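You operate a simulated robot arm through the tools that you are given. There is no shell and no other tool. Be economical: measure what you need, move in short steps, check, and stop when the job is done.

You run a simulated robot arm. Do the job below in one go: nothing can be reset, and whatever is moved stays where it is left.

Task
Make room on the top of the lacquered table for the brown sash prop. At the end: the green clip from the top of the lacquered table stands where the yellow wax bar (marked "RUNNER WAX") stood; the brown sash prop stands where the purple gel cassette stood; the yellow wax bar is on the gold brass dish; the purple gel cassette from the top of the lacquered table is on the window sill; whatever was shut is shut again. Leave all else as you found it, and nothing knocked over.
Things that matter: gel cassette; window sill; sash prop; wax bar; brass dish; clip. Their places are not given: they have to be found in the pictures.

It is judged by the outcome, as a careful person would: the job done as asked, and still so three seconds after it is handed in. It fails if anything else is knocked over, pushed out of place, dropped, spilled or broken.

Robot
A 6-joint arm with a two-finger parallel gripper, fixed in place. Base frame: the origin is at the foot of the arm, x ahead of it, y to its left, z up; the work surface is at about z = 720. Units: mm, degrees, N and s.
With the tool pointing down near the work surface it reaches from about 220 to 620 mm from the base axis. Its first joint turns from -66.0 to 66.0 degrees. Payload 2.7 kg.
Tool frame: the origin (TCP) lies between the finger pads and is the grasp point; the fingertips stand 23 mm ahead of it; z points along the fingers, y is the line along which they close. The gripper opens to 94 mm. The fingers are 38 mm wide and 10 mm thick; the gripper's body (54 by 96 mm) begins 39 mm behind the TCP.
Orientation is told as [roll, pitch, yaw] about the base's x, y, z axes, in that order, counted from this pose: with the fingers straight down and closing along the base's y, the tool's x points along the base's -x, its y along +y and its z along -z.

Tools
- The arm moves only by the tool jog_arm. Its argument "plan" is a list of rows, each an object (a shift or turn left out is 0, a gripper value left out holds the last) with "translation": the shift along the tool's x, y, z in units of 20 mm (1.0 is 20 mm), a list of three; "delta_rot": the turn, a rotation vector about the tool's x, y, z in units of 4 degrees (1.0 is 4 degrees), a list of three; "hand": the closure in counts, from 0 (fully open) to 255 (shut). In form: [{"translation": [tx, ty, tz], "delta_rot": [rx, ry, rz], "hand": hand}, ...]. A call has 1 to 8 rows; each row shifts and turns the commanded pose from where the row before left it, along the tool's axes as they then stand. A call with a number of a shift or a turn outside -1 to 1 is refused whole. A row lasts 0.2 s, in which the tool goes at most 50 mm and 8.6 degrees; a call with a longer step from one row to the next is refused whole, and so is a gripper value outside its range. A pose out of reach is approached as far as the arm can. The call stops where the force on the tool passes 40 N (or 10 N more than at its start, if that is more) or the arm is blocked; 0.2 s more then pass. Each finger travels about 45 mm/s and halts on what it meets, pressing with about 36 N; the grip force reading is that of the motor and also rises with nothing between the fingers. The clock runs only during rows and for 0.2 s after the last one: add rows that do not move to give the fingers time. The reply holds the time, the measured pose of the TCP, the force on the tool along the base axes, the opening and the grip force, in the units named above and with some noise.
- Cameras (640 x 400 px; columns grow to the right, rows downward): "scene" is fixed at [89.2, -449.8, 1396.9]; the picture's right is [0.57, -0.82, 0.00], its down [-0.53, -0.37, -0.77] and it looks along [0.63, 0.44, -0.64] (base axes); focal length 344 px, centre (320, 200). "wrist" rides on the gripper at [-39, 0, -44] in the tool frame; the picture's right is [0.00, -1.00, 0.00], its down [0.97, 0.00, -0.24] and it looks along [0.24, 0.00, 0.97] (tool axes); focal length 218 px, centre (320, 200).
- camera(camera): a new picture of that camera. The clock stands still meanwhile.
- locate(camera, pixels): for up to 12 pixels [column, row] of the newest picture of that camera ("zoom" is the newest enlarged one), the place [x, y, z] in the base frame of the surface seen there, good to about 2 mm. The clock stands still meanwhile.
- enlarge(camera, box): a new picture of the part [left, top, right, bottom] of that camera's present view, enlarged. The clock stands still meanwhile.
- close_job(): hands the job in; it is judged then, once.

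Keep the steps short. Do not move on a guess: measure, check each grasp and each placing, and mend mistakes. In all there are 80 turns and 38 pictures (those below and enlarged ones count). Leave the gripper open and the arm clear of the work at the hand-in unless told otherwise, and finish with a single line.

The tools are called after "Emit:" as name(argument=value, ...) on one line, values as JSON. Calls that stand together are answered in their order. jog_arm: Moves the arm, as the interface text tells. Its arguments: {"type":"object","properties":{"plan":{"type":"array"}},"required":["plan"]} The other tools are called the same way: camera (camera) takes a picture; locate (camera, pixels) gives the place of the surface under pixels of a picture; enlarge (camera, box) takes an enlarged picture of a part of a camera's view; close_job () hands the job in.

At the start:

```text
t: 0.0
ee_pos: [468.4, -114.8, 1157.2]
ee_rot: [-0.3, -0.1, -0.1]
contact_force: [0.7, 0.3, -0.1]
width: 93.9
grasp_force: 0.0
```

scene: 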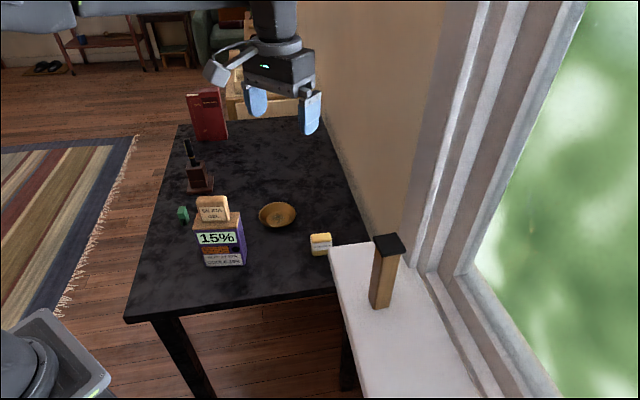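
wrist: 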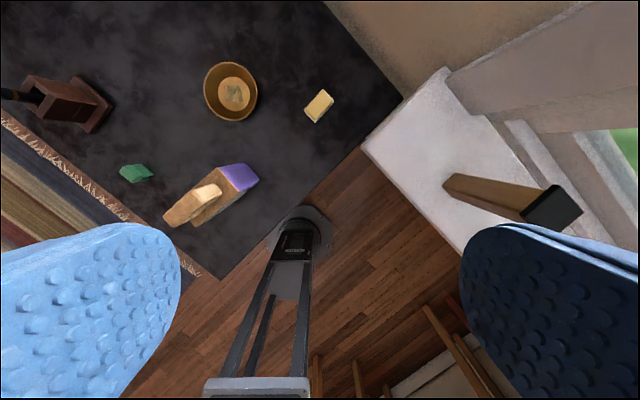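

I see the table with a box (1.5% label) with something on top, green clip, bowl, yellow bar, and the brown post on the white sill. I'll enlarge the scene around these.

Emit:
enlarge(camera="scene", box=[150, 170, 290, 280])

Emit:
enlarge(camera="scene", box=[290, 210, 450, 340])

Emit:
enlarge(camera="wrist", box=[90, 50, 350, 240])

```text
3.64 times, centred on (220, 225) of scene
```

zoom: 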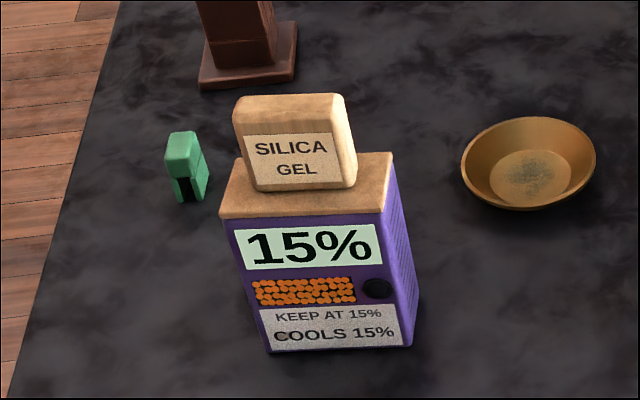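

```text
3.08 times, centred on (370, 275) of scene
```

zoom: 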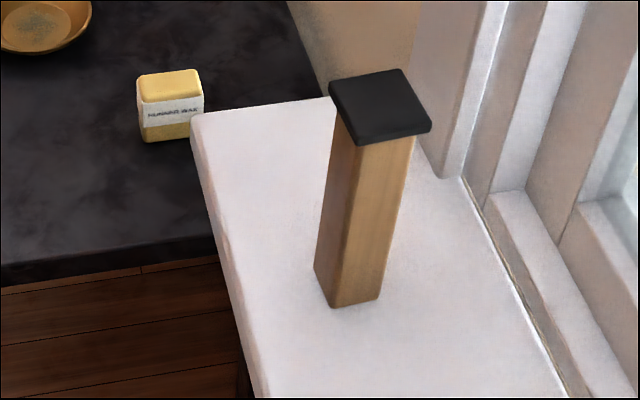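

```text
2.11 times, centred on (220, 145) of wrist
```

zoom: 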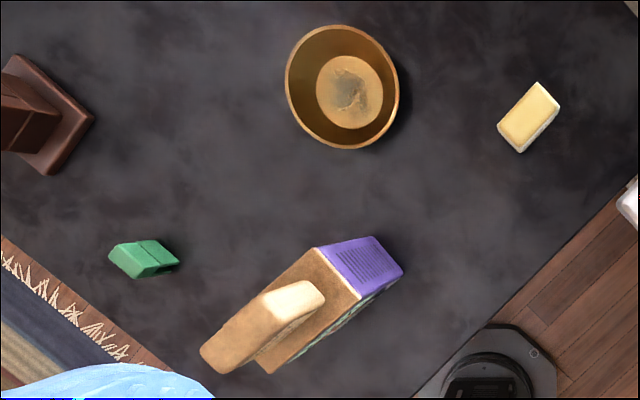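

The cassette carries a tan "SILICA GEL" piece on top and labels that need reading; I'll zoom in on those and locate points.

Emit:
enlarge(camera="scene", box=[190, 190, 254, 270])

Emit:
locate(camera="scene", pixels=[[212, 199], [206, 212], [223, 215], [196, 228], [240, 224], [236, 214], [207, 265], [245, 263], [200, 216], [230, 209], [225, 240]])

Emit:
locate(camera="wrist", pixels=[[122, 168], [135, 181], [152, 174], [143, 165], [231, 90], [207, 90], [256, 90], [324, 92], [305, 111], [319, 121], [333, 100], [232, 112]])

```text
5.00 times, centred on (222, 230) of scene
```

zoom: 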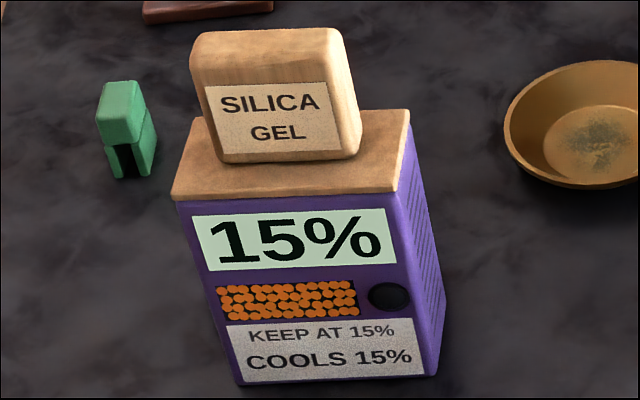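

```text
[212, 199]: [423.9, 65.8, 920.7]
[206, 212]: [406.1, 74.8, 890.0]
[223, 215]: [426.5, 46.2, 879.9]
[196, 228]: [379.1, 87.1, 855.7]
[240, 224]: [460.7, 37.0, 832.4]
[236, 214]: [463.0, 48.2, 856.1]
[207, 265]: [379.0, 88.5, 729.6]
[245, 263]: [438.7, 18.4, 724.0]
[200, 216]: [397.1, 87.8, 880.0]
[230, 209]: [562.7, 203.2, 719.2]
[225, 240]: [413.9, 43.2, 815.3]
```

```text
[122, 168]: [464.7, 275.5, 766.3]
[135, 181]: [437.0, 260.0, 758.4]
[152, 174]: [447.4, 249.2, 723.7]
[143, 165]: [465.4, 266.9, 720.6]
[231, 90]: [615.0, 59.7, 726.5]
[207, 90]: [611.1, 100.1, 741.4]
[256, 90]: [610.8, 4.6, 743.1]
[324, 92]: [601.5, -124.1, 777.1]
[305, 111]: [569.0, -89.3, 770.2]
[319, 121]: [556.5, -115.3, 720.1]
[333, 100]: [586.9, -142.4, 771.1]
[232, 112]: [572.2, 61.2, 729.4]
```

Cassette: body about 92 x 40 mm, 135 tall with a grip piece up to z≈921. Now the sill, prop and wax bar in the scene picture.

Emit:
locate(camera="scene", pixels=[[388, 243], [374, 237], [393, 233], [405, 247], [382, 256], [370, 301], [376, 309], [388, 306], [335, 252], [365, 245], [360, 370], [420, 340]])

Emit:
locate(camera="wrist", pixels=[[445, 185], [455, 174], [550, 205], [365, 147], [445, 70], [440, 120], [430, 160], [455, 235], [500, 150], [525, 200], [580, 210], [410, 130]])

Emit:
locate(camera="scene", pixels=[[311, 236], [330, 234], [313, 255], [330, 253], [320, 238], [312, 242], [331, 240], [183, 208], [188, 215], [181, 218], [185, 225], [190, 222]])

```text
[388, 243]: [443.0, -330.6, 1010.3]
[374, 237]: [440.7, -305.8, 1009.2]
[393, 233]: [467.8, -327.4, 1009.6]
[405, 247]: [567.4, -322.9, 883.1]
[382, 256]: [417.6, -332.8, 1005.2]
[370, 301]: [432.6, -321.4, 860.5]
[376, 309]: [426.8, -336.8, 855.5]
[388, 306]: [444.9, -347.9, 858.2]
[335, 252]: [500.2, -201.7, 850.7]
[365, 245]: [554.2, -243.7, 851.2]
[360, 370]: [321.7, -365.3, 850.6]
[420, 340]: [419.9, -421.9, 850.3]
```

```text
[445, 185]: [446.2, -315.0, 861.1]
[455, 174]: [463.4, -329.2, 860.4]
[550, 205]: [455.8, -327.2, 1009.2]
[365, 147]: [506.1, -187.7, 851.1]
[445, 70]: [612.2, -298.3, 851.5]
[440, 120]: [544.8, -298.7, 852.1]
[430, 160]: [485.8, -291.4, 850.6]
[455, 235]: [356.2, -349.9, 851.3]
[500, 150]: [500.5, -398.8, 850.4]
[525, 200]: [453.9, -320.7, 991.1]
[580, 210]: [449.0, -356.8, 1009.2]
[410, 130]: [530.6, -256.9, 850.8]
```

```text
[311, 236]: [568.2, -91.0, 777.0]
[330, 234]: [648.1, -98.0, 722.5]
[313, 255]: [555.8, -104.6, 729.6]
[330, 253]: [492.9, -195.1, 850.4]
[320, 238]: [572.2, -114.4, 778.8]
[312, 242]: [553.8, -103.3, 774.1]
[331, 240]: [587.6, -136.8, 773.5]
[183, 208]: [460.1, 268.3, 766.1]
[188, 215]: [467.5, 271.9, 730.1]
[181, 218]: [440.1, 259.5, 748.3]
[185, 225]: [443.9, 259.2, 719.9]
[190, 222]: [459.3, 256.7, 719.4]
```

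Sill top z≈851; prop stands near (447,-335), top z≈1010. Wax bar centre ≈(578,-116), z 720–777, long side at -45°. First I go down and turn to yaw -45 above it.

Emit:
jog_arm(plan=[{"translation": [0, 0, 1], "delta_rot": [0, 0, 1], "hand": 0}, {"translation": [0, 0, 1], "delta_rot": [0, 0, 1]}, {"translation": [0, 0, 1], "delta_rot": [0, 0, 1]}, {"translation": [0, 0, 1], "delta_rot": [0, 0, 1]}, {"translation": [0, 0, 1], "delta_rot": [0, 0, 1]}, {"translation": [0, 0, 1], "delta_rot": [0, 0, 1]}, {"translation": [0, 0, 1], "delta_rot": [0, 0, 1]}, {"translation": [0, 0, 1], "delta_rot": [0, 0, 1]}])

Emit:
jog_arm(plan=[{"translation": [0, 0, 1], "delta_rot": [0, 0, 1]}, {"translation": [0, 0, 1], "delta_rot": [0, 0, 1]}, {"translation": [0, 0, 1], "delta_rot": [0, 0, 1]}, {"translation": [0, 0, 0], "delta_rot": [0, 0, 0.25]}, {"translation": [-0.9, 0.9, 0.5]}, {"translation": [-0.9, 0.9, 0.5]}, {"translation": [-0.9, 0.9, 0.5]}, {"translation": [-0.9, 0.9, 0]}])

Emit:
camera(camera="wrist")

```text
t: 1.8
ee_pos: [468.4, -113.9, 997.3]
ee_rot: [-0.1, -0.2, -32.0]
contact_force: [0.4, 0.2, 0.1]
width: 93.9
grasp_force: 0.2
```

```text
t: 3.6
ee_pos: [570.0, -114.3, 907.9]
ee_rot: [-0.1, -0.1, -45.0]
contact_force: [-0.5, -0.5, 1.4]
width: 94.1
grasp_force: 0.1
```

```text
31 pictures are left
```

wrist: 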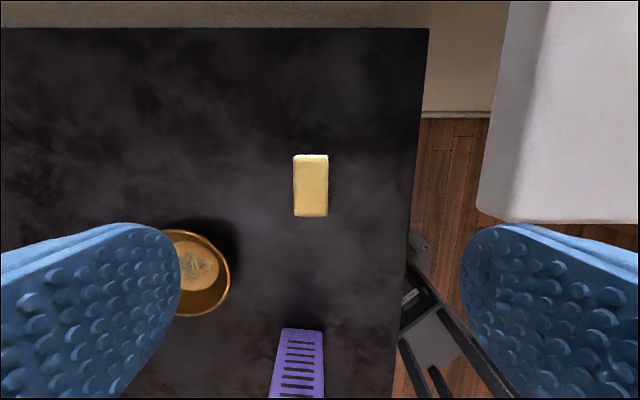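

The wax bar is squared with the gripper. I measure its top corners, dish, and sill edge.

Emit:
locate(camera="wrist", pixels=[[295, 158], [326, 158], [296, 208], [326, 208], [311, 185], [195, 265], [229, 280], [203, 314], [485, 200], [600, 210], [295, 215], [327, 216]])

```text
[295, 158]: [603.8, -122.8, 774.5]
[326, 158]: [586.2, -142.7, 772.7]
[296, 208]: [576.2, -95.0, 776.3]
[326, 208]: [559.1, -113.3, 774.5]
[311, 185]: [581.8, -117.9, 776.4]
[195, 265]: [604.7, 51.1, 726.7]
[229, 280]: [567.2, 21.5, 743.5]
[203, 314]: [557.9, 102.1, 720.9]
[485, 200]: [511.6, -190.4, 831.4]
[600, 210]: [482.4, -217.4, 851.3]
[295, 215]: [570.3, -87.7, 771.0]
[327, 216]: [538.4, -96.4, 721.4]
```

Wax centre (578.6,-115). I shift the last few mm and descend to z≈752; the sill edge is ~100 mm to the side, clear of the gripper.

Emit:
jog_arm(plan=[{"translation": [-0.33, 0.27, 0.9]}, {"translation": [0, 0, 1]}, {"translation": [0, 0, 1]}, {"translation": [0, 0, 1]}, {"translation": [0, 0, 1]}, {"translation": [0, 0, 1]}, {"translation": [0, 0, 1]}, {"translation": [0, 0, 0.9]}])

Emit:
jog_arm(plan=[{"hand": 255}, {"hand": 255}, {"hand": 255}, {"hand": 255}, {"hand": 255}])

```text
t: 5.4
ee_pos: [579.8, -116.4, 751.4]
ee_rot: [-0.1, -0.2, -45.1]
contact_force: [0.4, -0.6, -0.8]
width: 94.0
grasp_force: 0.1
```

```text
t: 6.6
ee_pos: [579.2, -116.4, 751.7]
ee_rot: [-0.1, -0.1, -45.1]
contact_force: [0.0, -0.3, 0.2]
width: 27.6
grasp_force: 35.5
```

Wax bar held (27.6 mm). I lift it 100 mm and check with the scene camera how the arm stands relative to the tall cassette.

Emit:
jog_arm(plan=[{"translation": [0, 0, -0.5]}, {"translation": [0, 0, -0.5]}, {"translation": [0, 0, -1]}, {"translation": [0, 0, -1]}, {"translation": [0, 0, -1]}, {"translation": [0, 0, -1]}])

Emit:
camera(camera="scene")

```text
t: 8.0
ee_pos: [579.6, -115.6, 852.5]
ee_rot: [-0.1, 0.0, -45.1]
contact_force: [0.1, -0.1, -0.5]
width: 27.6
grasp_force: 36.2
```

```text
30 pictures are left
```

scene: 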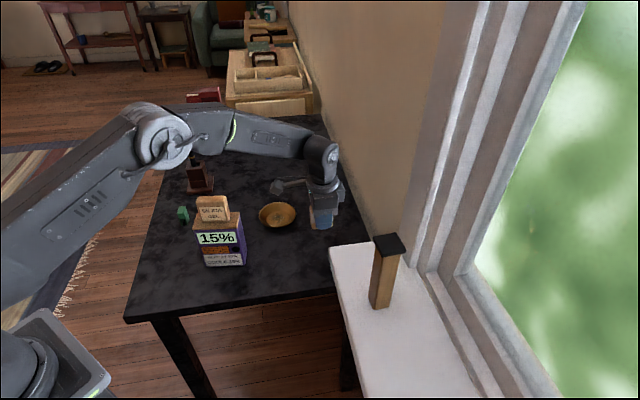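

I check the height of the forearm with a few points.

Emit:
locate(camera="scene", pixels=[[165, 140], [215, 150], [265, 152], [310, 155], [325, 180], [285, 186]])

```text
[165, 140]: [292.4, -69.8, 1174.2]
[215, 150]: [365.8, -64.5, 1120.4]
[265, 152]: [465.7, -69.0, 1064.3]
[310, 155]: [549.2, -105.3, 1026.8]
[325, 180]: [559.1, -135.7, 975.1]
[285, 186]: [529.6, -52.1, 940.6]
```

The forearm is well above the cassette's top (921). I carry the wax bar over to the dish at about (604,52).

Emit:
jog_arm(plan=[{"translation": [0.63, 0.85, 0]}, {"translation": [0.63, 0.85, 0]}, {"translation": [0.63, 0.85, 0]}, {"translation": [0.63, 0.85, 0]}, {"translation": [0.63, 0.85, 0]}, {"translation": [0.63, 0.85, 0]}, {"translation": [0.63, 0.85, 0]}, {"translation": [0.63, 0.85, 0]}])

Emit:
camera(camera="wrist")

```text
t: 9.8
ee_pos: [604.2, 52.8, 851.2]
ee_rot: [-0.1, -0.3, -45.1]
contact_force: [0.1, -0.4, -0.8]
width: 27.5
grasp_force: 35.9
```

```text
29 pictures are left
```

wrist: 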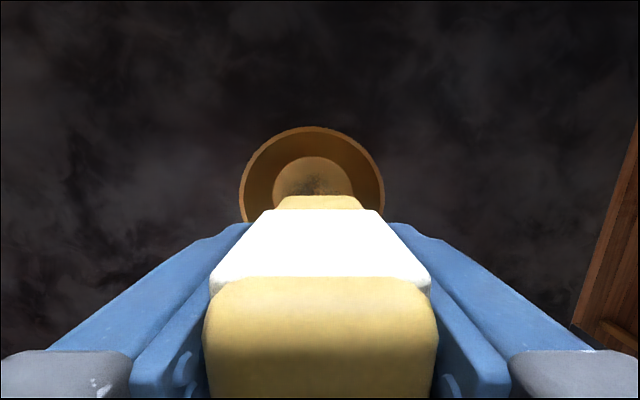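

The dish is right below. I measure rim and floor points.

Emit:
locate(camera="wrist", pixels=[[242, 195], [383, 195], [312, 128], [275, 145], [350, 143], [280, 178], [345, 175], [312, 160], [312, 185]])

```text
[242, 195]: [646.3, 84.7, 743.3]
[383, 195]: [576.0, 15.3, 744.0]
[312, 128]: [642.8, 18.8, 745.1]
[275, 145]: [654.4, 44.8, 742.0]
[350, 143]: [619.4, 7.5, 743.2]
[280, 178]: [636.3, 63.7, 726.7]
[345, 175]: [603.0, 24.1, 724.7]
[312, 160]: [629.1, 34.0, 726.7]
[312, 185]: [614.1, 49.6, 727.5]
```

Dish centre ≈(607,54.5), flat floor z≈727 radius ≈30; the bar's footprint fits. I shift 4 mm and lower to just above the floor.

Emit:
jog_arm(plan=[{"translation": [-0.12, 0.16, 0.8]}, {"translation": [0, 0, 1]}, {"translation": [0, 0, 1]}, {"translation": [0, 0, 1]}, {"translation": [0, 0, 0.45]}, {"translation": [0, 0, 0]}])

Emit:
jog_arm(plan=[{"translation": [0, 0, 0.05]}, {"translation": [0, 0, 0.05]}, {"translation": [0, 0, 0.05]}])

```text
t: 11.2
ee_pos: [606.9, 51.4, 765.5]
ee_rot: [-0.1, -0.1, -45.1]
contact_force: [-0.1, 0.2, -1.2]
width: 27.5
grasp_force: 35.7
```

```text
t: 12.0
ee_pos: [606.3, 50.5, 762.9]
ee_rot: [-0.2, -0.1, -45.1]
contact_force: [0.8, -0.7, -0.2]
width: 27.3
grasp_force: 36.0
```

No contact yet; I correct about 2.5 mm sideways and go on lowering 1 mm at a time.

Emit:
jog_arm(plan=[{"translation": [0.035, 0.1, 0]}, {"translation": [0, 0, 0.05]}, {"translation": [0, 0, 0.05]}, {"translation": [0, 0, 0.05]}])

```text
t: 13.0
ee_pos: [609.3, 54.2, 760.7]
ee_rot: [-0.1, -0.1, -45.0]
contact_force: [0.0, 0.4, -1.4]
width: 27.7
grasp_force: 35.6
```

Still no contact; a little lower.

Emit:
jog_arm(plan=[{"translation": [0, 0, 0.05]}, {"translation": [0, 0, 0.05]}, {"translation": [0, 0, 0]}])

```text
t: 13.8
ee_pos: [608.0, 54.0, 758.2]
ee_rot: [0.0, -0.1, -45.1]
contact_force: [0.9, 0.2, -0.6]
width: 27.4
grasp_force: 36.6
```

Emit:
jog_arm(plan=[{"translation": [0, 0, 0.04]}, {"translation": [0, 0, 0.04]}, {"translation": [0, 0, 0]}])

Emit:
enlarge(camera="scene", box=[240, 170, 340, 250])

```text
t: 14.6
ee_pos: [607.9, 54.2, 757.8]
ee_rot: [0.0, -0.3, -45.0]
contact_force: [-2.8, 0.3, 10.0]
width: 27.6
grasp_force: 35.7
```

```text
5.00 times, centred on (290, 210) of scene
```

zoom: 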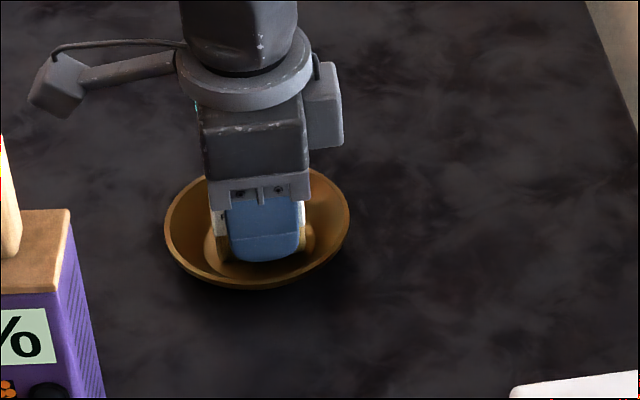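

Contact at 10 N: the bar sits on the dish floor, centred. I open only to ~38 mm so the fingers stay inside the rim, then raise.

Emit:
jog_arm(plan=[{"translation": [0, 0, -0.03], "hand": 155}, {"hand": 155}, {"hand": 155}, {"hand": 155}])

Emit:
jog_arm(plan=[{"translation": [0, 0, -0.4]}, {"translation": [0, 0, -0.6]}, {"translation": [0, 0, -1]}, {"translation": [0, 0, -1]}, {"translation": [0, 0, -1]}, {"translation": [0, 0, -1], "hand": 0}, {"translation": [0, 0, -1]}, {"translation": [0, 0, -1]}])

Emit:
camera(camera="wrist")

```text
t: 15.6
ee_pos: [609.4, 53.6, 756.1]
ee_rot: [-0.1, -0.1, -45.0]
contact_force: [0.4, 0.1, -1.0]
width: 36.6
grasp_force: 0.1
```

```text
t: 17.4
ee_pos: [607.2, 53.8, 896.7]
ee_rot: [-0.1, -0.1, -45.2]
contact_force: [-0.1, -0.5, 0.2]
width: 94.0
grasp_force: 0.1
```

```text
27 pictures are left
```

wrist: 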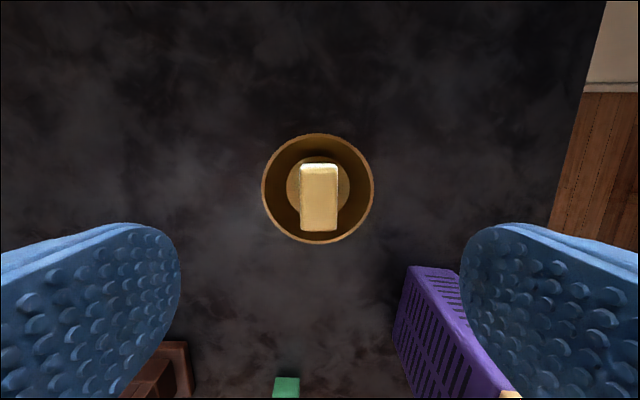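

The wax bar stands upright in the dish. Next the green clip, visible at bottom (286,388). I check the brown item and clip positions for a clear path.

Emit:
locate(camera="wrist", pixels=[[165, 360], [185, 345], [150, 385], [275, 380], [298, 380], [286, 392], [409, 268], [457, 270]])

Emit:
locate(camera="scene", pixels=[[190, 190], [212, 189], [197, 172], [187, 180]])

```text
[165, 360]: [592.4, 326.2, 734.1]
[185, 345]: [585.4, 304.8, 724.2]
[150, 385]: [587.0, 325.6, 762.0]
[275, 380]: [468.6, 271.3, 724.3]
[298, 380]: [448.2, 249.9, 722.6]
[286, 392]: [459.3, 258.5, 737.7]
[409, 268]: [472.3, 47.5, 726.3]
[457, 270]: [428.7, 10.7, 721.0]
```

```text
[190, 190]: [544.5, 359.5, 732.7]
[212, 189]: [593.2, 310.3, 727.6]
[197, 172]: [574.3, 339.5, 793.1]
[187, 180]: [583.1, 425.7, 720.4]
```

Path is clear (cassette stays >40 mm to the side, brown stand >60 mm). I move to just short of the clip.

Emit:
jog_arm(plan=[{"translation": [1, 0.4, 0]}, {"translation": [1, 0.4, 0]}, {"translation": [1, 0.4, 0]}, {"translation": [1, 0.4, 0]}, {"translation": [1, 0.4, 0]}, {"translation": [1, 0, 0]}, {"translation": [1, 0, 0]}, {"translation": [1, 0, 0]}])

Emit:
jog_arm(plan=[{"translation": [1, 0, 0.5]}, {"translation": [1, 0, 0.5]}, {"translation": [1, 0, 0.5]}, {"translation": [1, 0, 0.5]}])

Emit:
camera(camera="wrist")

```text
t: 19.2
ee_pos: [522.9, 196.4, 896.3]
ee_rot: [-0.2, -0.2, -45.1]
contact_force: [-0.6, 1.1, -0.4]
width: 94.0
grasp_force: 0.1
```

```text
t: 20.2
ee_pos: [467.2, 251.5, 857.4]
ee_rot: [-0.2, 0.0, -45.0]
contact_force: [-0.1, 0.4, -0.1]
width: 94.2
grasp_force: 0.0
```

```text
26 pictures are left
```

wrist: 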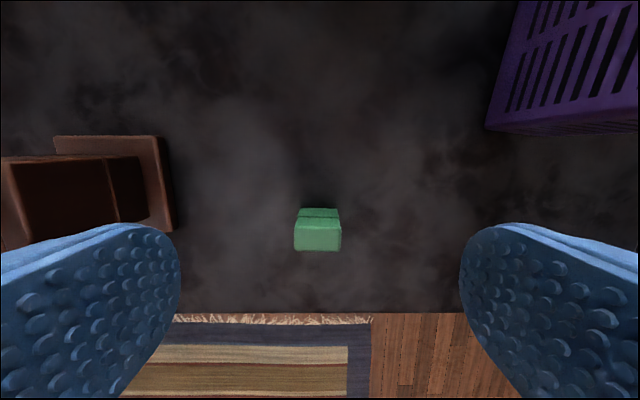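

The clip is squared to the gripper. I zoom and measure it.

Emit:
enlarge(camera="wrist", box=[288, 200, 348, 260])

Emit:
locate(camera="wrist", pixels=[[298, 210], [337, 210], [300, 216], [336, 216], [297, 224], [339, 224], [297, 247], [339, 247], [318, 235], [318, 213], [318, 221]])

```text
6.67 times, centred on (318, 230) of wrist
```

zoom: 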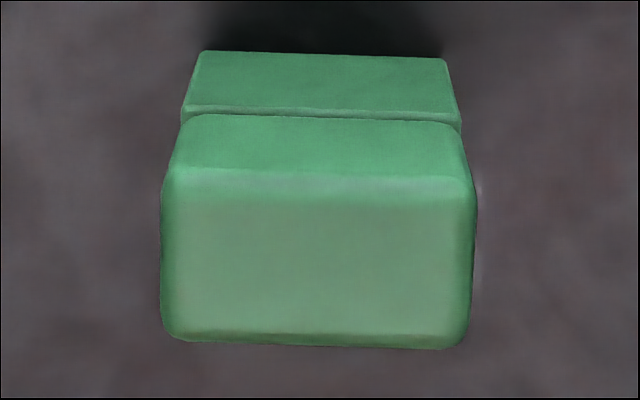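

```text
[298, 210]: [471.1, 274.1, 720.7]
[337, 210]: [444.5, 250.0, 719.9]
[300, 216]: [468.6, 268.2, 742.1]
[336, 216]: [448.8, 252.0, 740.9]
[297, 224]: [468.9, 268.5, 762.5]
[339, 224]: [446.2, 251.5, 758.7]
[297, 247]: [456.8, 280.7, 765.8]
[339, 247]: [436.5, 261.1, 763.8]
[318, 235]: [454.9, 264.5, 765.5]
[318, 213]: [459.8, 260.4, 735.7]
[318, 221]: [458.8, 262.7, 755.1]
```

Clip top centre ≈(453,265), 29 mm wide along the closing line. I centre and descend to z≈755, then close.

Emit:
jog_arm(plan=[{"translation": [0.97, -0.01, 0.1]}, {"translation": [0, 0, 1]}, {"translation": [0, 0, 1]}, {"translation": [0, 0, 1]}, {"translation": [0, 0, 1]}, {"translation": [0, 0, 1]}, {"translation": [0, 0, 0]}])

Emit:
jog_arm(plan=[{"hand": 255}, {"hand": 255}, {"hand": 255}, {"hand": 255}, {"hand": 255}])

Emit:
jog_arm(plan=[{"translation": [0, 0, -0.5]}, {"translation": [0, 0, -0.5]}, {"translation": [0, 0, -1]}, {"translation": [0, 0, -1]}, {"translation": [0, 0, -1]}, {"translation": [0, 0, -1]}])

```text
t: 21.8
ee_pos: [453.0, 264.1, 754.0]
ee_rot: [0.0, -0.1, -45.1]
contact_force: [-0.1, -0.3, -0.4]
width: 94.0
grasp_force: 0.0
```

```text
t: 23.0
ee_pos: [453.5, 265.7, 753.7]
ee_rot: [-0.1, -0.1, -45.2]
contact_force: [0.4, 0.3, 0.5]
width: 30.9
grasp_force: 36.4
```

```text
t: 24.4
ee_pos: [452.6, 265.9, 855.2]
ee_rot: [-0.1, -0.1, -45.2]
contact_force: [1.0, 0.3, 0.5]
width: 30.9
grasp_force: 36.2
```

Clip held and lifted. I retrace the clear path back past the dish toward the old wax place (579,-115.5).

Emit:
jog_arm(plan=[{"translation": [-1, 0, 0]}, {"translation": [-1, 0, 0]}, {"translation": [-1, 0, 0]}, {"translation": [-1, -0.4, 0]}, {"translation": [-1, -0.4, 0]}, {"translation": [-1, -0.4, 0]}, {"translation": [-1, -0.4, 0]}, {"translation": [-1, -0.4, 0]}])

Emit:
jog_arm(plan=[{"translation": [-0.98, 0, 0]}, {"translation": [-0.98, 0, 0]}, {"translation": [-0.98, 0, 0]}, {"translation": [-0.98, 0, 0]}, {"translation": [-0.98, 0, 0]}, {"translation": [-0.63, -0.85, 0]}, {"translation": [-0.63, -0.85, 0]}, {"translation": [-0.63, -0.85, 0]}])

Emit:
jog_arm(plan=[{"translation": [-0.63, -0.85, 0]}, {"translation": [-0.63, -0.85, 0]}, {"translation": [-0.63, -0.85, 0]}, {"translation": [-0.63, -0.85, 0]}, {"translation": [-0.63, -0.85, 0]}, {"translation": [0, 0, 0]}])

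Emit:
camera(camera="scene")

```text
t: 26.2
ee_pos: [538.3, 124.8, 855.5]
ee_rot: [0.0, -0.2, -45.1]
contact_force: [0.4, -0.1, -0.5]
width: 31.0
grasp_force: 36.3
```

```text
t: 28.0
ee_pos: [598.4, -8.7, 854.8]
ee_rot: [-0.1, -0.1, -45.1]
contact_force: [0.0, -0.4, 0.4]
width: 30.9
grasp_force: 35.9
```

```text
t: 29.4
ee_pos: [582.9, -112.4, 855.3]
ee_rot: [0.0, -0.1, -45.0]
contact_force: [0.0, -0.4, -0.7]
width: 30.5
grasp_force: 35.6
```

```text
24 pictures are left
```

scene: 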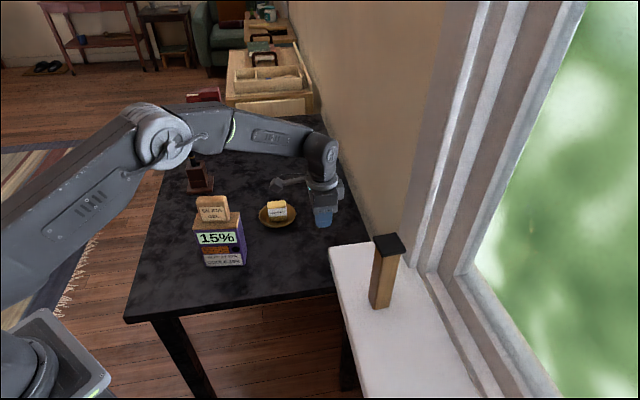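

Nothing disturbed. I shift 4.7 mm and lower to 1–2 mm above the table.

Emit:
jog_arm(plan=[{"translation": [0, -0.236, 0]}, {"translation": [0, 0, 1]}, {"translation": [0, 0, 1]}, {"translation": [0, 0, 1]}, {"translation": [0, 0, 1]}, {"translation": [0, 0, 0.9]}, {"translation": [0, 0, 0]}])

Emit:
jog_arm(plan=[{"translation": [0, 0, 0.05]}, {"translation": [0, 0, 0.05]}, {"translation": [0, 0, 0]}])

```text
t: 31.0
ee_pos: [578.9, -116.2, 757.2]
ee_rot: [-0.2, -0.1, -45.1]
contact_force: [-0.5, 0.8, 0.4]
width: 31.0
grasp_force: 35.4
```

```text
t: 31.8
ee_pos: [578.7, -115.6, 755.3]
ee_rot: [0.0, -0.1, -45.1]
contact_force: [0.6, -0.4, -0.7]
width: 31.0
grasp_force: 35.9
```

Emit:
jog_arm(plan=[{"translation": [0, 0, 0.04]}, {"translation": [0, 0, 0.04]}, {"translation": [0, 0, 0]}])

```text
t: 32.6
ee_pos: [579.3, -116.3, 754.3]
ee_rot: [0.0, -0.1, -45.2]
contact_force: [0.0, -0.4, 3.3]
width: 30.9
grasp_force: 35.7
```

Touching (3.3 N). I release and rise.

Emit:
jog_arm(plan=[{"hand": 150}, {"hand": 150}, {"hand": 0}, {"hand": 0}, {"hand": 0}, {"hand": 0}])

Emit:
jog_arm(plan=[{"translation": [0, 0, -0.5]}, {"translation": [0, 0, -1]}, {"translation": [0, 0, -1]}, {"translation": [0, 0, -1]}, {"translation": [0, 0, -1]}, {"translation": [0, 0, -1]}, {"translation": [0, 0, -1]}, {"translation": [0, 0, -1]}])

Emit:
camera(camera="wrist")

```text
t: 34.0
ee_pos: [578.4, -116.4, 753.8]
ee_rot: [-0.2, -0.1, -45.1]
contact_force: [-0.6, -0.5, -0.2]
width: 93.9
grasp_force: 0.1
```

```text
t: 35.8
ee_pos: [578.4, -117.1, 903.2]
ee_rot: [-0.1, -0.1, -45.1]
contact_force: [-0.1, -0.2, 0.5]
width: 93.9
grasp_force: 0.0
```

```text
23 pictures are left
```

wrist: 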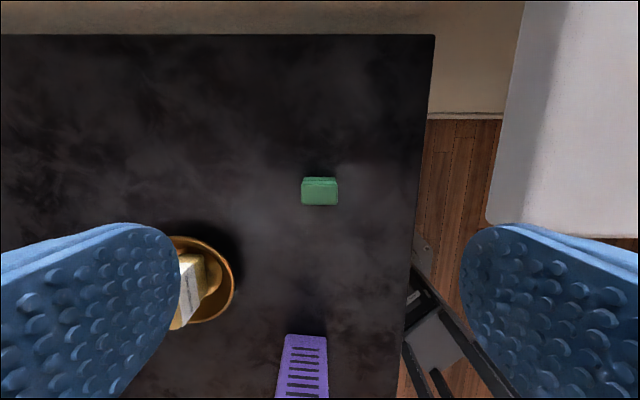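

Clip stands at the old wax place. Now I rise and go over the cassette (centre ≈(426,68)).

Emit:
jog_arm(plan=[{"translation": [0, 0.14, -1]}, {"translation": [0, 0.14, -1]}, {"translation": [0, 0.14, -1]}, {"translation": [0, 0.14, -1]}, {"translation": [0, 0.14, -1]}, {"translation": [0, 0.14, -1]}, {"translation": [0, 0.14, -1]}, {"translation": [0, 0.14, -1]}])

Emit:
jog_arm(plan=[{"translation": [1, 0, 0]}, {"translation": [1, 0, 0]}, {"translation": [1, 0, 0]}, {"translation": [1, 0, 0]}, {"translation": [1, 0, 0]}, {"translation": [1, 0, 0]}, {"translation": [1, 0, 0]}, {"translation": [1, 0, 0]}])

Emit:
jog_arm(plan=[{"translation": [1, 0, 0]}, {"translation": [1, 0, 0]}, {"translation": [1, 0, 0]}, {"translation": [0.9, 0, 0], "delta_rot": [0, 0, 0.9]}, {"translation": [0, 0, 0]}])

Emit:
camera(camera="wrist")

```text
t: 37.6
ee_pos: [593.6, -99.0, 1063.8]
ee_rot: [-0.1, -0.2, -45.0]
contact_force: [0.3, -0.4, 0.1]
width: 93.9
grasp_force: 0.0
```

```text
t: 39.4
ee_pos: [481.4, 14.7, 1062.0]
ee_rot: [-0.2, -0.1, -45.0]
contact_force: [0.1, 0.0, 0.8]
width: 93.7
grasp_force: 0.2
```

```text
t: 40.6
ee_pos: [426.2, 69.8, 1063.4]
ee_rot: [-0.1, -0.1, -48.8]
contact_force: [-0.2, 0.4, 0.4]
width: 94.0
grasp_force: 0.0
```

```text
22 pictures are left
```

wrist: 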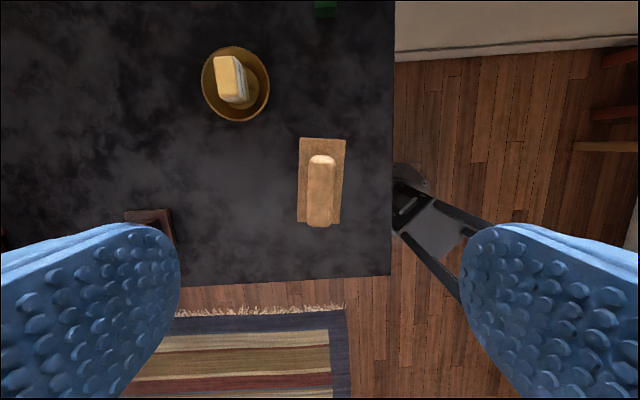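

The cassette top and handle are below. I measure lid and handle corners.

Emit:
enlarge(camera="wrist", box=[280, 130, 376, 230])

Emit:
locate(camera="wrist", pixels=[[302, 141], [343, 142], [299, 219], [339, 220], [311, 162], [333, 162], [309, 220], [331, 221], [321, 190], [321, 160], [319, 224]])

```text
4.00 times, centred on (328, 180) of wrist
```

zoom: 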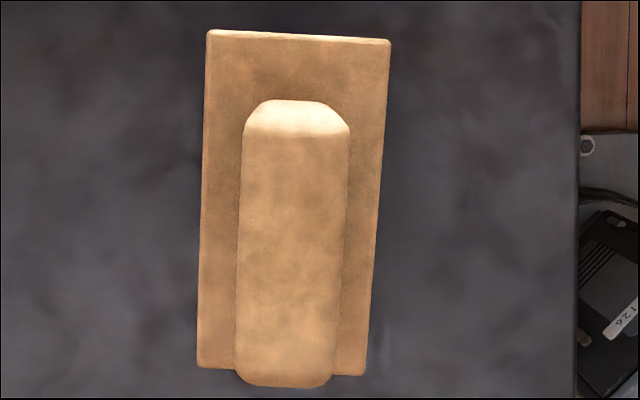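

```text
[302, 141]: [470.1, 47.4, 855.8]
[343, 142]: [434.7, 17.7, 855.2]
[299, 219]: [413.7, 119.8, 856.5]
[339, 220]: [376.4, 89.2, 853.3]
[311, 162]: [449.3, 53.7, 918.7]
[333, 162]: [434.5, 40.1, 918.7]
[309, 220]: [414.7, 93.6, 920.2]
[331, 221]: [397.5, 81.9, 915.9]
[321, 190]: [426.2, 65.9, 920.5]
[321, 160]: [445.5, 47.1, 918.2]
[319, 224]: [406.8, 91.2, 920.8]
```

Handle ≈52×21 mm, centre (424,67.5), long axis at -51°. I turn a further 2.2°, centre and descend to z≈890.

Emit:
jog_arm(plan=[{"translation": [0, -0.155, 1], "delta_rot": [0, 0, 0.5]}, {"translation": [0, 0, 1]}, {"translation": [0, 0, 1]}, {"translation": [0, 0, 1]}, {"translation": [0, 0, 1]}, {"translation": [0, 0, 1]}, {"translation": [0, 0, 0.5]}, {"translation": [0, 0, 0]}])

Emit:
camera(camera="wrist")

```text
t: 42.4
ee_pos: [425.1, 65.3, 932.1]
ee_rot: [-0.1, -0.1, -50.6]
contact_force: [-0.7, 1.0, 0.5]
width: 93.8
grasp_force: 0.1
```

```text
20 pictures are left
```

wrist: 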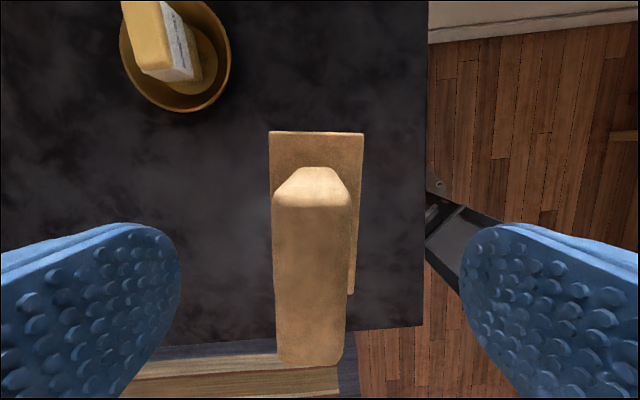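

Handle appears ~2 mm to the left of centre; I correct, then descend to 890 and close.

Emit:
jog_arm(plan=[{"translation": [0.07, 0.09, 0.5]}, {"translation": [0, 0, 1]}, {"translation": [0, 0, 0.6]}, {"translation": [0, 0, 0]}])

Emit:
jog_arm(plan=[{"hand": 255}, {"hand": 255}, {"hand": 255}, {"hand": 255}, {"hand": 255}])

Emit:
jog_arm(plan=[{"translation": [0, 0, -0.3]}, {"translation": [0, 0, -0.4]}, {"translation": [0, 0, 0]}])

Emit:
enlarge(camera="scene", box=[160, 140, 290, 280])

```text
t: 43.4
ee_pos: [424.8, 69.0, 890.9]
ee_rot: [-0.2, -0.1, -50.8]
contact_force: [-0.1, 0.0, -0.5]
width: 93.8
grasp_force: 0.1
```

```text
t: 44.6
ee_pos: [423.1, 68.7, 890.7]
ee_rot: [0.0, -0.1, -50.7]
contact_force: [0.3, -0.2, 0.3]
width: 24.0
grasp_force: 35.9
```

```text
t: 45.4
ee_pos: [423.8, 68.1, 905.4]
ee_rot: [-0.1, -0.2, -50.7]
contact_force: [0.2, 0.2, -1.8]
width: 23.8
grasp_force: 36.3
```

```text
2.86 times, centred on (225, 210) of scene
```

zoom: 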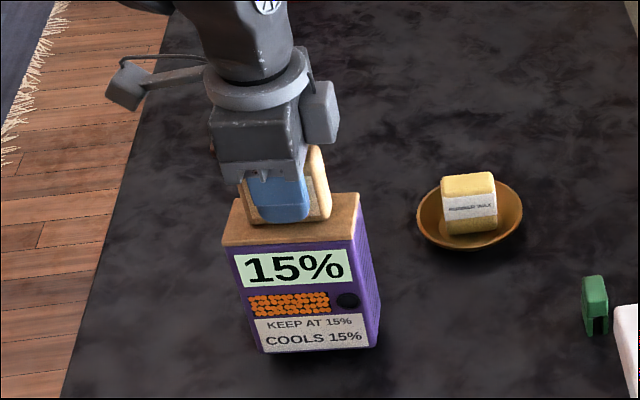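

The cassette seems to lift whole; I confirm with measured points on its lower edge.

Emit:
locate(camera="zoom", pixels=[[265, 346], [320, 346], [374, 343], [230, 240], [300, 240], [352, 236], [300, 355]])

Emit:
jog_arm(plan=[{"translation": [0, 0, -1]}, {"translation": [0, 0, -1]}, {"translation": [0, 0, -1]}, {"translation": [0, 0, 0]}])

Emit:
camera(camera="scene")

```text
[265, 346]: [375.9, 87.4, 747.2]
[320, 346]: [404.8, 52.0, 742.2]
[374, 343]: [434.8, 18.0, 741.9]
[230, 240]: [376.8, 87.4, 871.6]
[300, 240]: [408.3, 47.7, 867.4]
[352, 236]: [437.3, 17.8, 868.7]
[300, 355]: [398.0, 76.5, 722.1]
```

```text
t: 46.4
ee_pos: [424.5, 69.6, 965.6]
ee_rot: [-0.1, -0.1, -50.7]
contact_force: [-0.3, 0.1, -2.0]
width: 23.7
grasp_force: 35.9
```

```text
18 pictures are left
```

scene: 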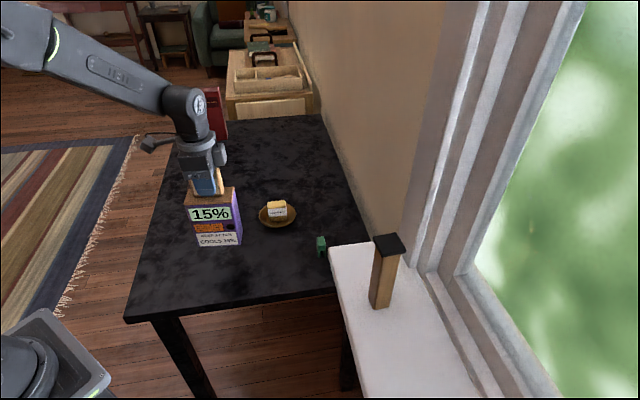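

Whole cassette lifted, upright. I raise it more, then carry it toward the sill at about (517,-263), left of the prop.

Emit:
jog_arm(plan=[{"translation": [0, 0, -1]}, {"translation": [0, 0, -1]}, {"translation": [0, 0, -1]}, {"translation": [0, 0, -1]}, {"translation": [0, 0, -1]}, {"translation": [0, 0, -1]}])

Emit:
jog_arm(plan=[{"translation": [-0.98, -0.43, 0]}, {"translation": [-0.98, -0.43, 0]}, {"translation": [-0.98, -0.43, 0]}, {"translation": [-0.98, -0.43, 0]}, {"translation": [-0.98, -0.43, 0]}, {"translation": [-0.98, -0.43, 0]}, {"translation": [-0.98, -0.43, 0]}, {"translation": [-0.98, -0.43, 0]}])

Emit:
jog_arm(plan=[{"translation": [-0.98, -0.43, 0]}, {"translation": [-0.98, -0.43, 0]}, {"translation": [-0.98, -0.43, 0]}, {"translation": [-0.98, -0.43, 0]}, {"translation": [-0.98, -0.43, 0]}, {"translation": [-0.98, -0.43, 0]}, {"translation": [-0.98, -0.43, 0]}, {"translation": [-0.98, -0.43, 0]}])

Emit:
jog_arm(plan=[{"delta_rot": [0, 0, -0.7]}, {"delta_rot": [0, 0, -0.72]}, {"translation": [0, 0, 0]}])

Emit:
camera(camera="scene")

```text
t: 47.8
ee_pos: [424.3, 69.7, 1085.0]
ee_rot: [-0.1, -0.1, -50.7]
contact_force: [-0.3, -0.3, -2.1]
width: 23.8
grasp_force: 36.3
```

```text
t: 49.6
ee_pos: [470.7, -96.0, 1085.7]
ee_rot: [-0.1, -0.1, -50.7]
contact_force: [0.4, -0.1, -2.2]
width: 24.1
grasp_force: 36.3
```

```text
t: 51.4
ee_pos: [518.0, -261.6, 1087.0]
ee_rot: [-0.2, -0.2, -50.7]
contact_force: [0.0, -0.1, -2.8]
width: 23.9
grasp_force: 36.2
```

```text
t: 52.2
ee_pos: [516.6, -259.7, 1087.0]
ee_rot: [-0.2, -0.1, -44.9]
contact_force: [-0.1, -0.2, -2.5]
width: 23.6
grasp_force: 35.4
```

```text
17 pictures are left
```

scene: 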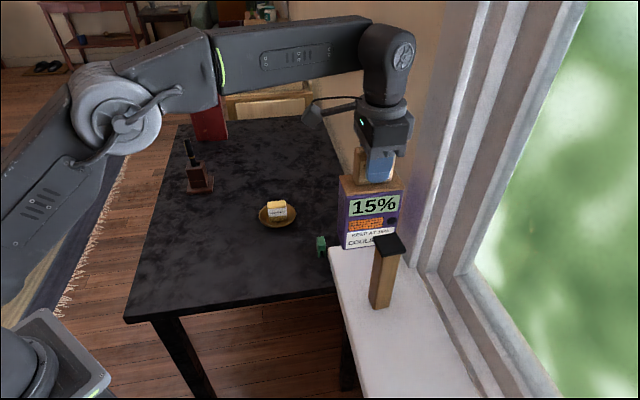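

Position (517,-261) is over the sill, clear of the prop. I lower 60 mm, then feel for contact.

Emit:
jog_arm(plan=[{"translation": [0, 0, 1]}, {"translation": [0, 0, 1]}, {"translation": [0, 0, 0.7]}, {"translation": [0, 0, 0.3]}, {"translation": [0, 0, 0]}])

Emit:
jog_arm(plan=[{"translation": [0, 0, 0.05]}, {"translation": [0, 0, 0.05]}, {"translation": [0, 0, 0.05]}, {"translation": [0, 0, 0]}])

```text
t: 53.4
ee_pos: [517.0, -261.0, 1026.7]
ee_rot: [-0.1, -0.1, -45.0]
contact_force: [0.2, 0.0, -2.2]
width: 23.7
grasp_force: 35.8
```

```text
t: 54.4
ee_pos: [518.0, -261.3, 1023.2]
ee_rot: [-0.1, -0.1, -45.0]
contact_force: [0.0, -0.4, -2.9]
width: 23.6
grasp_force: 36.3
```

Emit:
jog_arm(plan=[{"translation": [0, 0, 0.04]}, {"translation": [0, 0, 0.04]}, {"translation": [0, 0, 0]}])

```text
t: 55.2
ee_pos: [516.5, -260.9, 1021.4]
ee_rot: [-0.1, -0.1, -45.1]
contact_force: [-0.9, -0.5, 1.3]
width: 24.0
grasp_force: 36.5
```

Contact begins (force up ~4 N). Half a mm more, look, then release.

Emit:
jog_arm(plan=[{"translation": [0, 0, 0.025]}, {"translation": [0, 0, 0]}])

Emit:
enlarge(camera="scene", box=[310, 130, 440, 330])

```text
t: 55.8
ee_pos: [516.8, -261.7, 1022.4]
ee_rot: [-0.1, -0.2, -45.0]
contact_force: [-1.0, -0.4, 8.0]
width: 23.9
grasp_force: 36.2
```

```text
2.00 times, centred on (375, 230) of scene
```

zoom: 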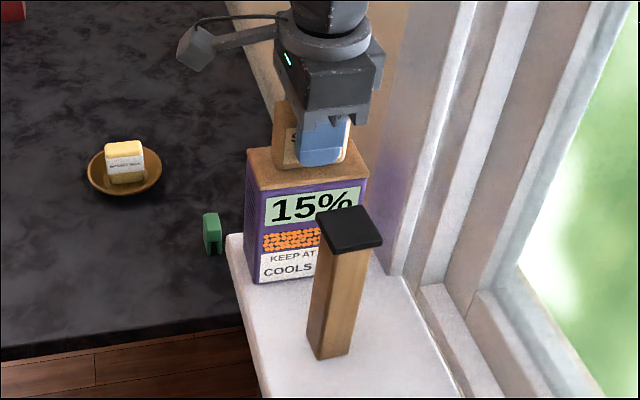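

Seated on the sill. I open partially (~60 mm) to stay away from the prop's cap, then rise.

Emit:
jog_arm(plan=[{"hand": 170}, {"hand": 95}, {"hand": 95}, {"hand": 95}])

Emit:
jog_arm(plan=[{"translation": [0, 0, -0.5]}, {"translation": [0, 0, -1]}, {"translation": [0, 0, -1]}, {"translation": [0, 0, -1]}, {"translation": [0, 0, -1]}, {"translation": [0, 0, -1], "hand": 0}, {"translation": [0, 0, -0.5]}])

Emit:
jog_arm(plan=[{"translation": [0, -1, 0]}, {"translation": [0, -1, 0]}, {"translation": [0, -1, 0]}, {"translation": [0, -1, 0]}, {"translation": [0, -0.9, 0]}, {"translation": [0, 0, 0]}])

Emit:
camera(camera="wrist")

```text
t: 56.8
ee_pos: [519.1, -260.7, 1020.9]
ee_rot: [-0.1, -0.1, -44.9]
contact_force: [0.6, 0.1, -0.5]
width: 59.0
grasp_force: 0.1
```

```text
t: 58.4
ee_pos: [515.8, -259.9, 1140.3]
ee_rot: [-0.1, -0.2, -45.0]
contact_force: [0.6, 0.0, 1.5]
width: 94.1
grasp_force: 0.1
```

```text
t: 59.8
ee_pos: [448.3, -331.2, 1142.0]
ee_rot: [-0.1, -0.1, -45.0]
contact_force: [-0.2, -0.5, -0.5]
width: 93.9
grasp_force: 0.1
```

```text
15 pictures are left
```

wrist: 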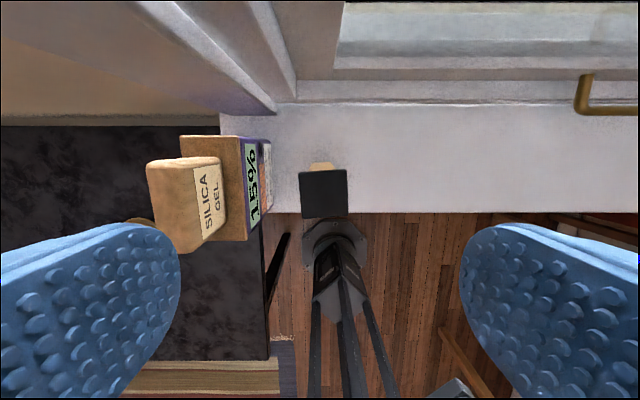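

Cassette stands on the sill. Prop's black cap is at (323,194). I measure it and its base edge.

Emit:
locate(camera="wrist", pixels=[[301, 173], [346, 170], [303, 215], [346, 213], [324, 194], [310, 167], [333, 167], [314, 164], [262, 140], [272, 205], [250, 235], [215, 160]])

Emit:
enlarge(camera="wrist", box=[280, 150, 370, 230])

```text
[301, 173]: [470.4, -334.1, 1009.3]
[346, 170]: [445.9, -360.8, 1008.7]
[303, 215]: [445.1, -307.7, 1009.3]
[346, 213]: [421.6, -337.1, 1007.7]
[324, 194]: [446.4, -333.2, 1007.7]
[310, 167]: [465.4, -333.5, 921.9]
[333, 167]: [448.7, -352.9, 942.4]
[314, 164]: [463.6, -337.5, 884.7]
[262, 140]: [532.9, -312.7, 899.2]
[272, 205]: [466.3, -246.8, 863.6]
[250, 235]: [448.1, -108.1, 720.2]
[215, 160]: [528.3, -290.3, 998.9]
```

```text
5.00 times, centred on (325, 190) of wrist
```

zoom: 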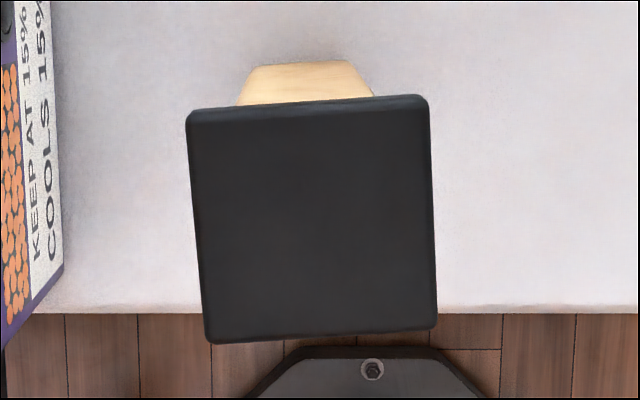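

Cap ≈37 mm square, centre (446,-334.4), turned about 4° from the gripper. I check the cap thickness and post width in the scene view.

Emit:
enlarge(camera="scene", box=[360, 225, 415, 315])

Emit:
locate(camera="scene", pixels=[[382, 254], [382, 256], [382, 257], [382, 258], [382, 260], [382, 264], [377, 280], [384, 280], [389, 280], [391, 254], [391, 260], [375, 262]])

```text
4.44 times, centred on (388, 270) of scene
```

zoom: 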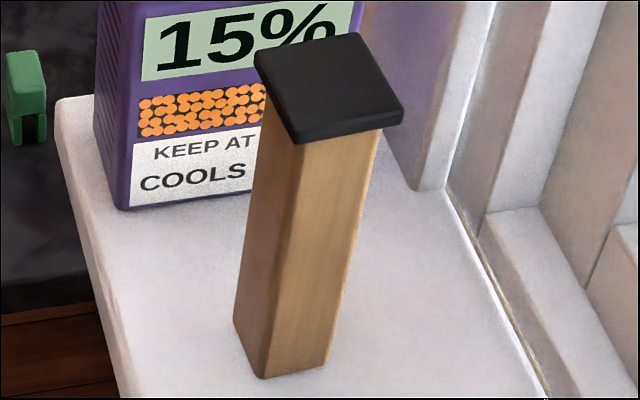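

```text
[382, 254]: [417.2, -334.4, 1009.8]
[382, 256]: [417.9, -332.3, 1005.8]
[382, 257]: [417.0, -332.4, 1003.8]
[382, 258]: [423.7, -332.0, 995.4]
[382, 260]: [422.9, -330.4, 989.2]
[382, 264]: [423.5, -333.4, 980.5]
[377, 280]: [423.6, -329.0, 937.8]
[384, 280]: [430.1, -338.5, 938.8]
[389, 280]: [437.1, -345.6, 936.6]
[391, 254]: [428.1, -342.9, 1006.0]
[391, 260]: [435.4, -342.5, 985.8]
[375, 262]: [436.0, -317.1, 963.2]
```

Cap is ~8 mm thick over a 29 mm post; I'll grip by the cap. I turn 4.4°, centre, set opening ~70 mm and descend to just above the cap for a check.

Emit:
jog_arm(plan=[{"translation": [-0.05, -0.18, 0], "hand": 65}, {"delta_rot": [0, 0, -0.55]}, {"delta_rot": [0, 0, -0.55]}, {"translation": [0, 0, 1]}, {"translation": [0, 0, 1]}, {"translation": [0, 0, 1]}, {"translation": [0, 0, 1]}, {"translation": [0, 0, 0.7]}])

Emit:
camera(camera="wrist")

```text
t: 61.6
ee_pos: [446.2, -332.4, 1048.0]
ee_rot: [0.0, -0.1, -40.6]
contact_force: [-0.2, 0.4, -0.5]
width: 69.9
grasp_force: 0.0
```

```text
12 pictures are left
```

wrist: 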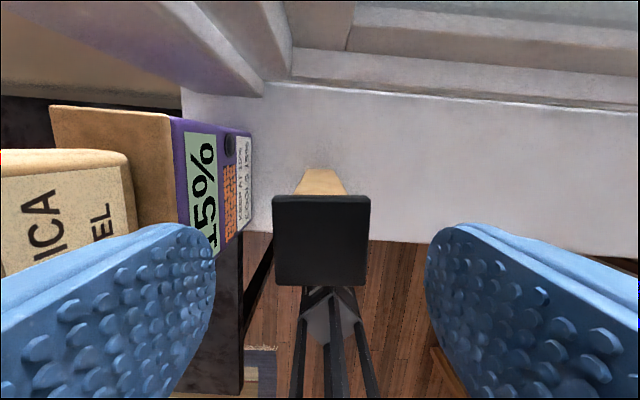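

Cap is squared and centred (column 321, row 240). I descend to z≈1004 and close.

Emit:
jog_arm(plan=[{"translation": [0, 0, 0.8]}, {"translation": [0, 0, 0.8]}, {"translation": [0, 0, 0.6]}, {"translation": [0, 0, 0]}])

Emit:
jog_arm(plan=[{"hand": 255}, {"hand": 255}, {"hand": 255}, {"hand": 255}])

Emit:
jog_arm(plan=[{"translation": [0, 0, -0.2]}, {"translation": [0, 0, -0.3]}, {"translation": [0, 0, -0.5]}, {"translation": [0, 0, 0]}])

Emit:
enlarge(camera="scene", box=[320, 130, 440, 330])

```text
t: 62.6
ee_pos: [446.3, -333.1, 1002.5]
ee_rot: [-0.2, 0.0, -40.6]
contact_force: [-0.5, 0.2, 0.0]
width: 70.1
grasp_force: 0.1
```

```text
t: 63.6
ee_pos: [446.5, -333.3, 1004.6]
ee_rot: [-0.1, 0.1, -40.6]
contact_force: [-0.2, 0.0, 0.6]
width: 39.3
grasp_force: 36.0
```

```text
t: 64.6
ee_pos: [446.6, -334.0, 1023.0]
ee_rot: [-0.1, -0.2, -40.7]
contact_force: [-0.2, -0.1, -1.1]
width: 39.1
grasp_force: 36.0
```

```text
2.00 times, centred on (380, 230) of scene
```

zoom: 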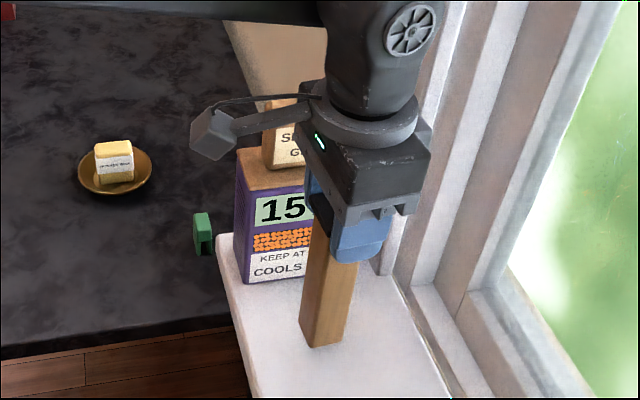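

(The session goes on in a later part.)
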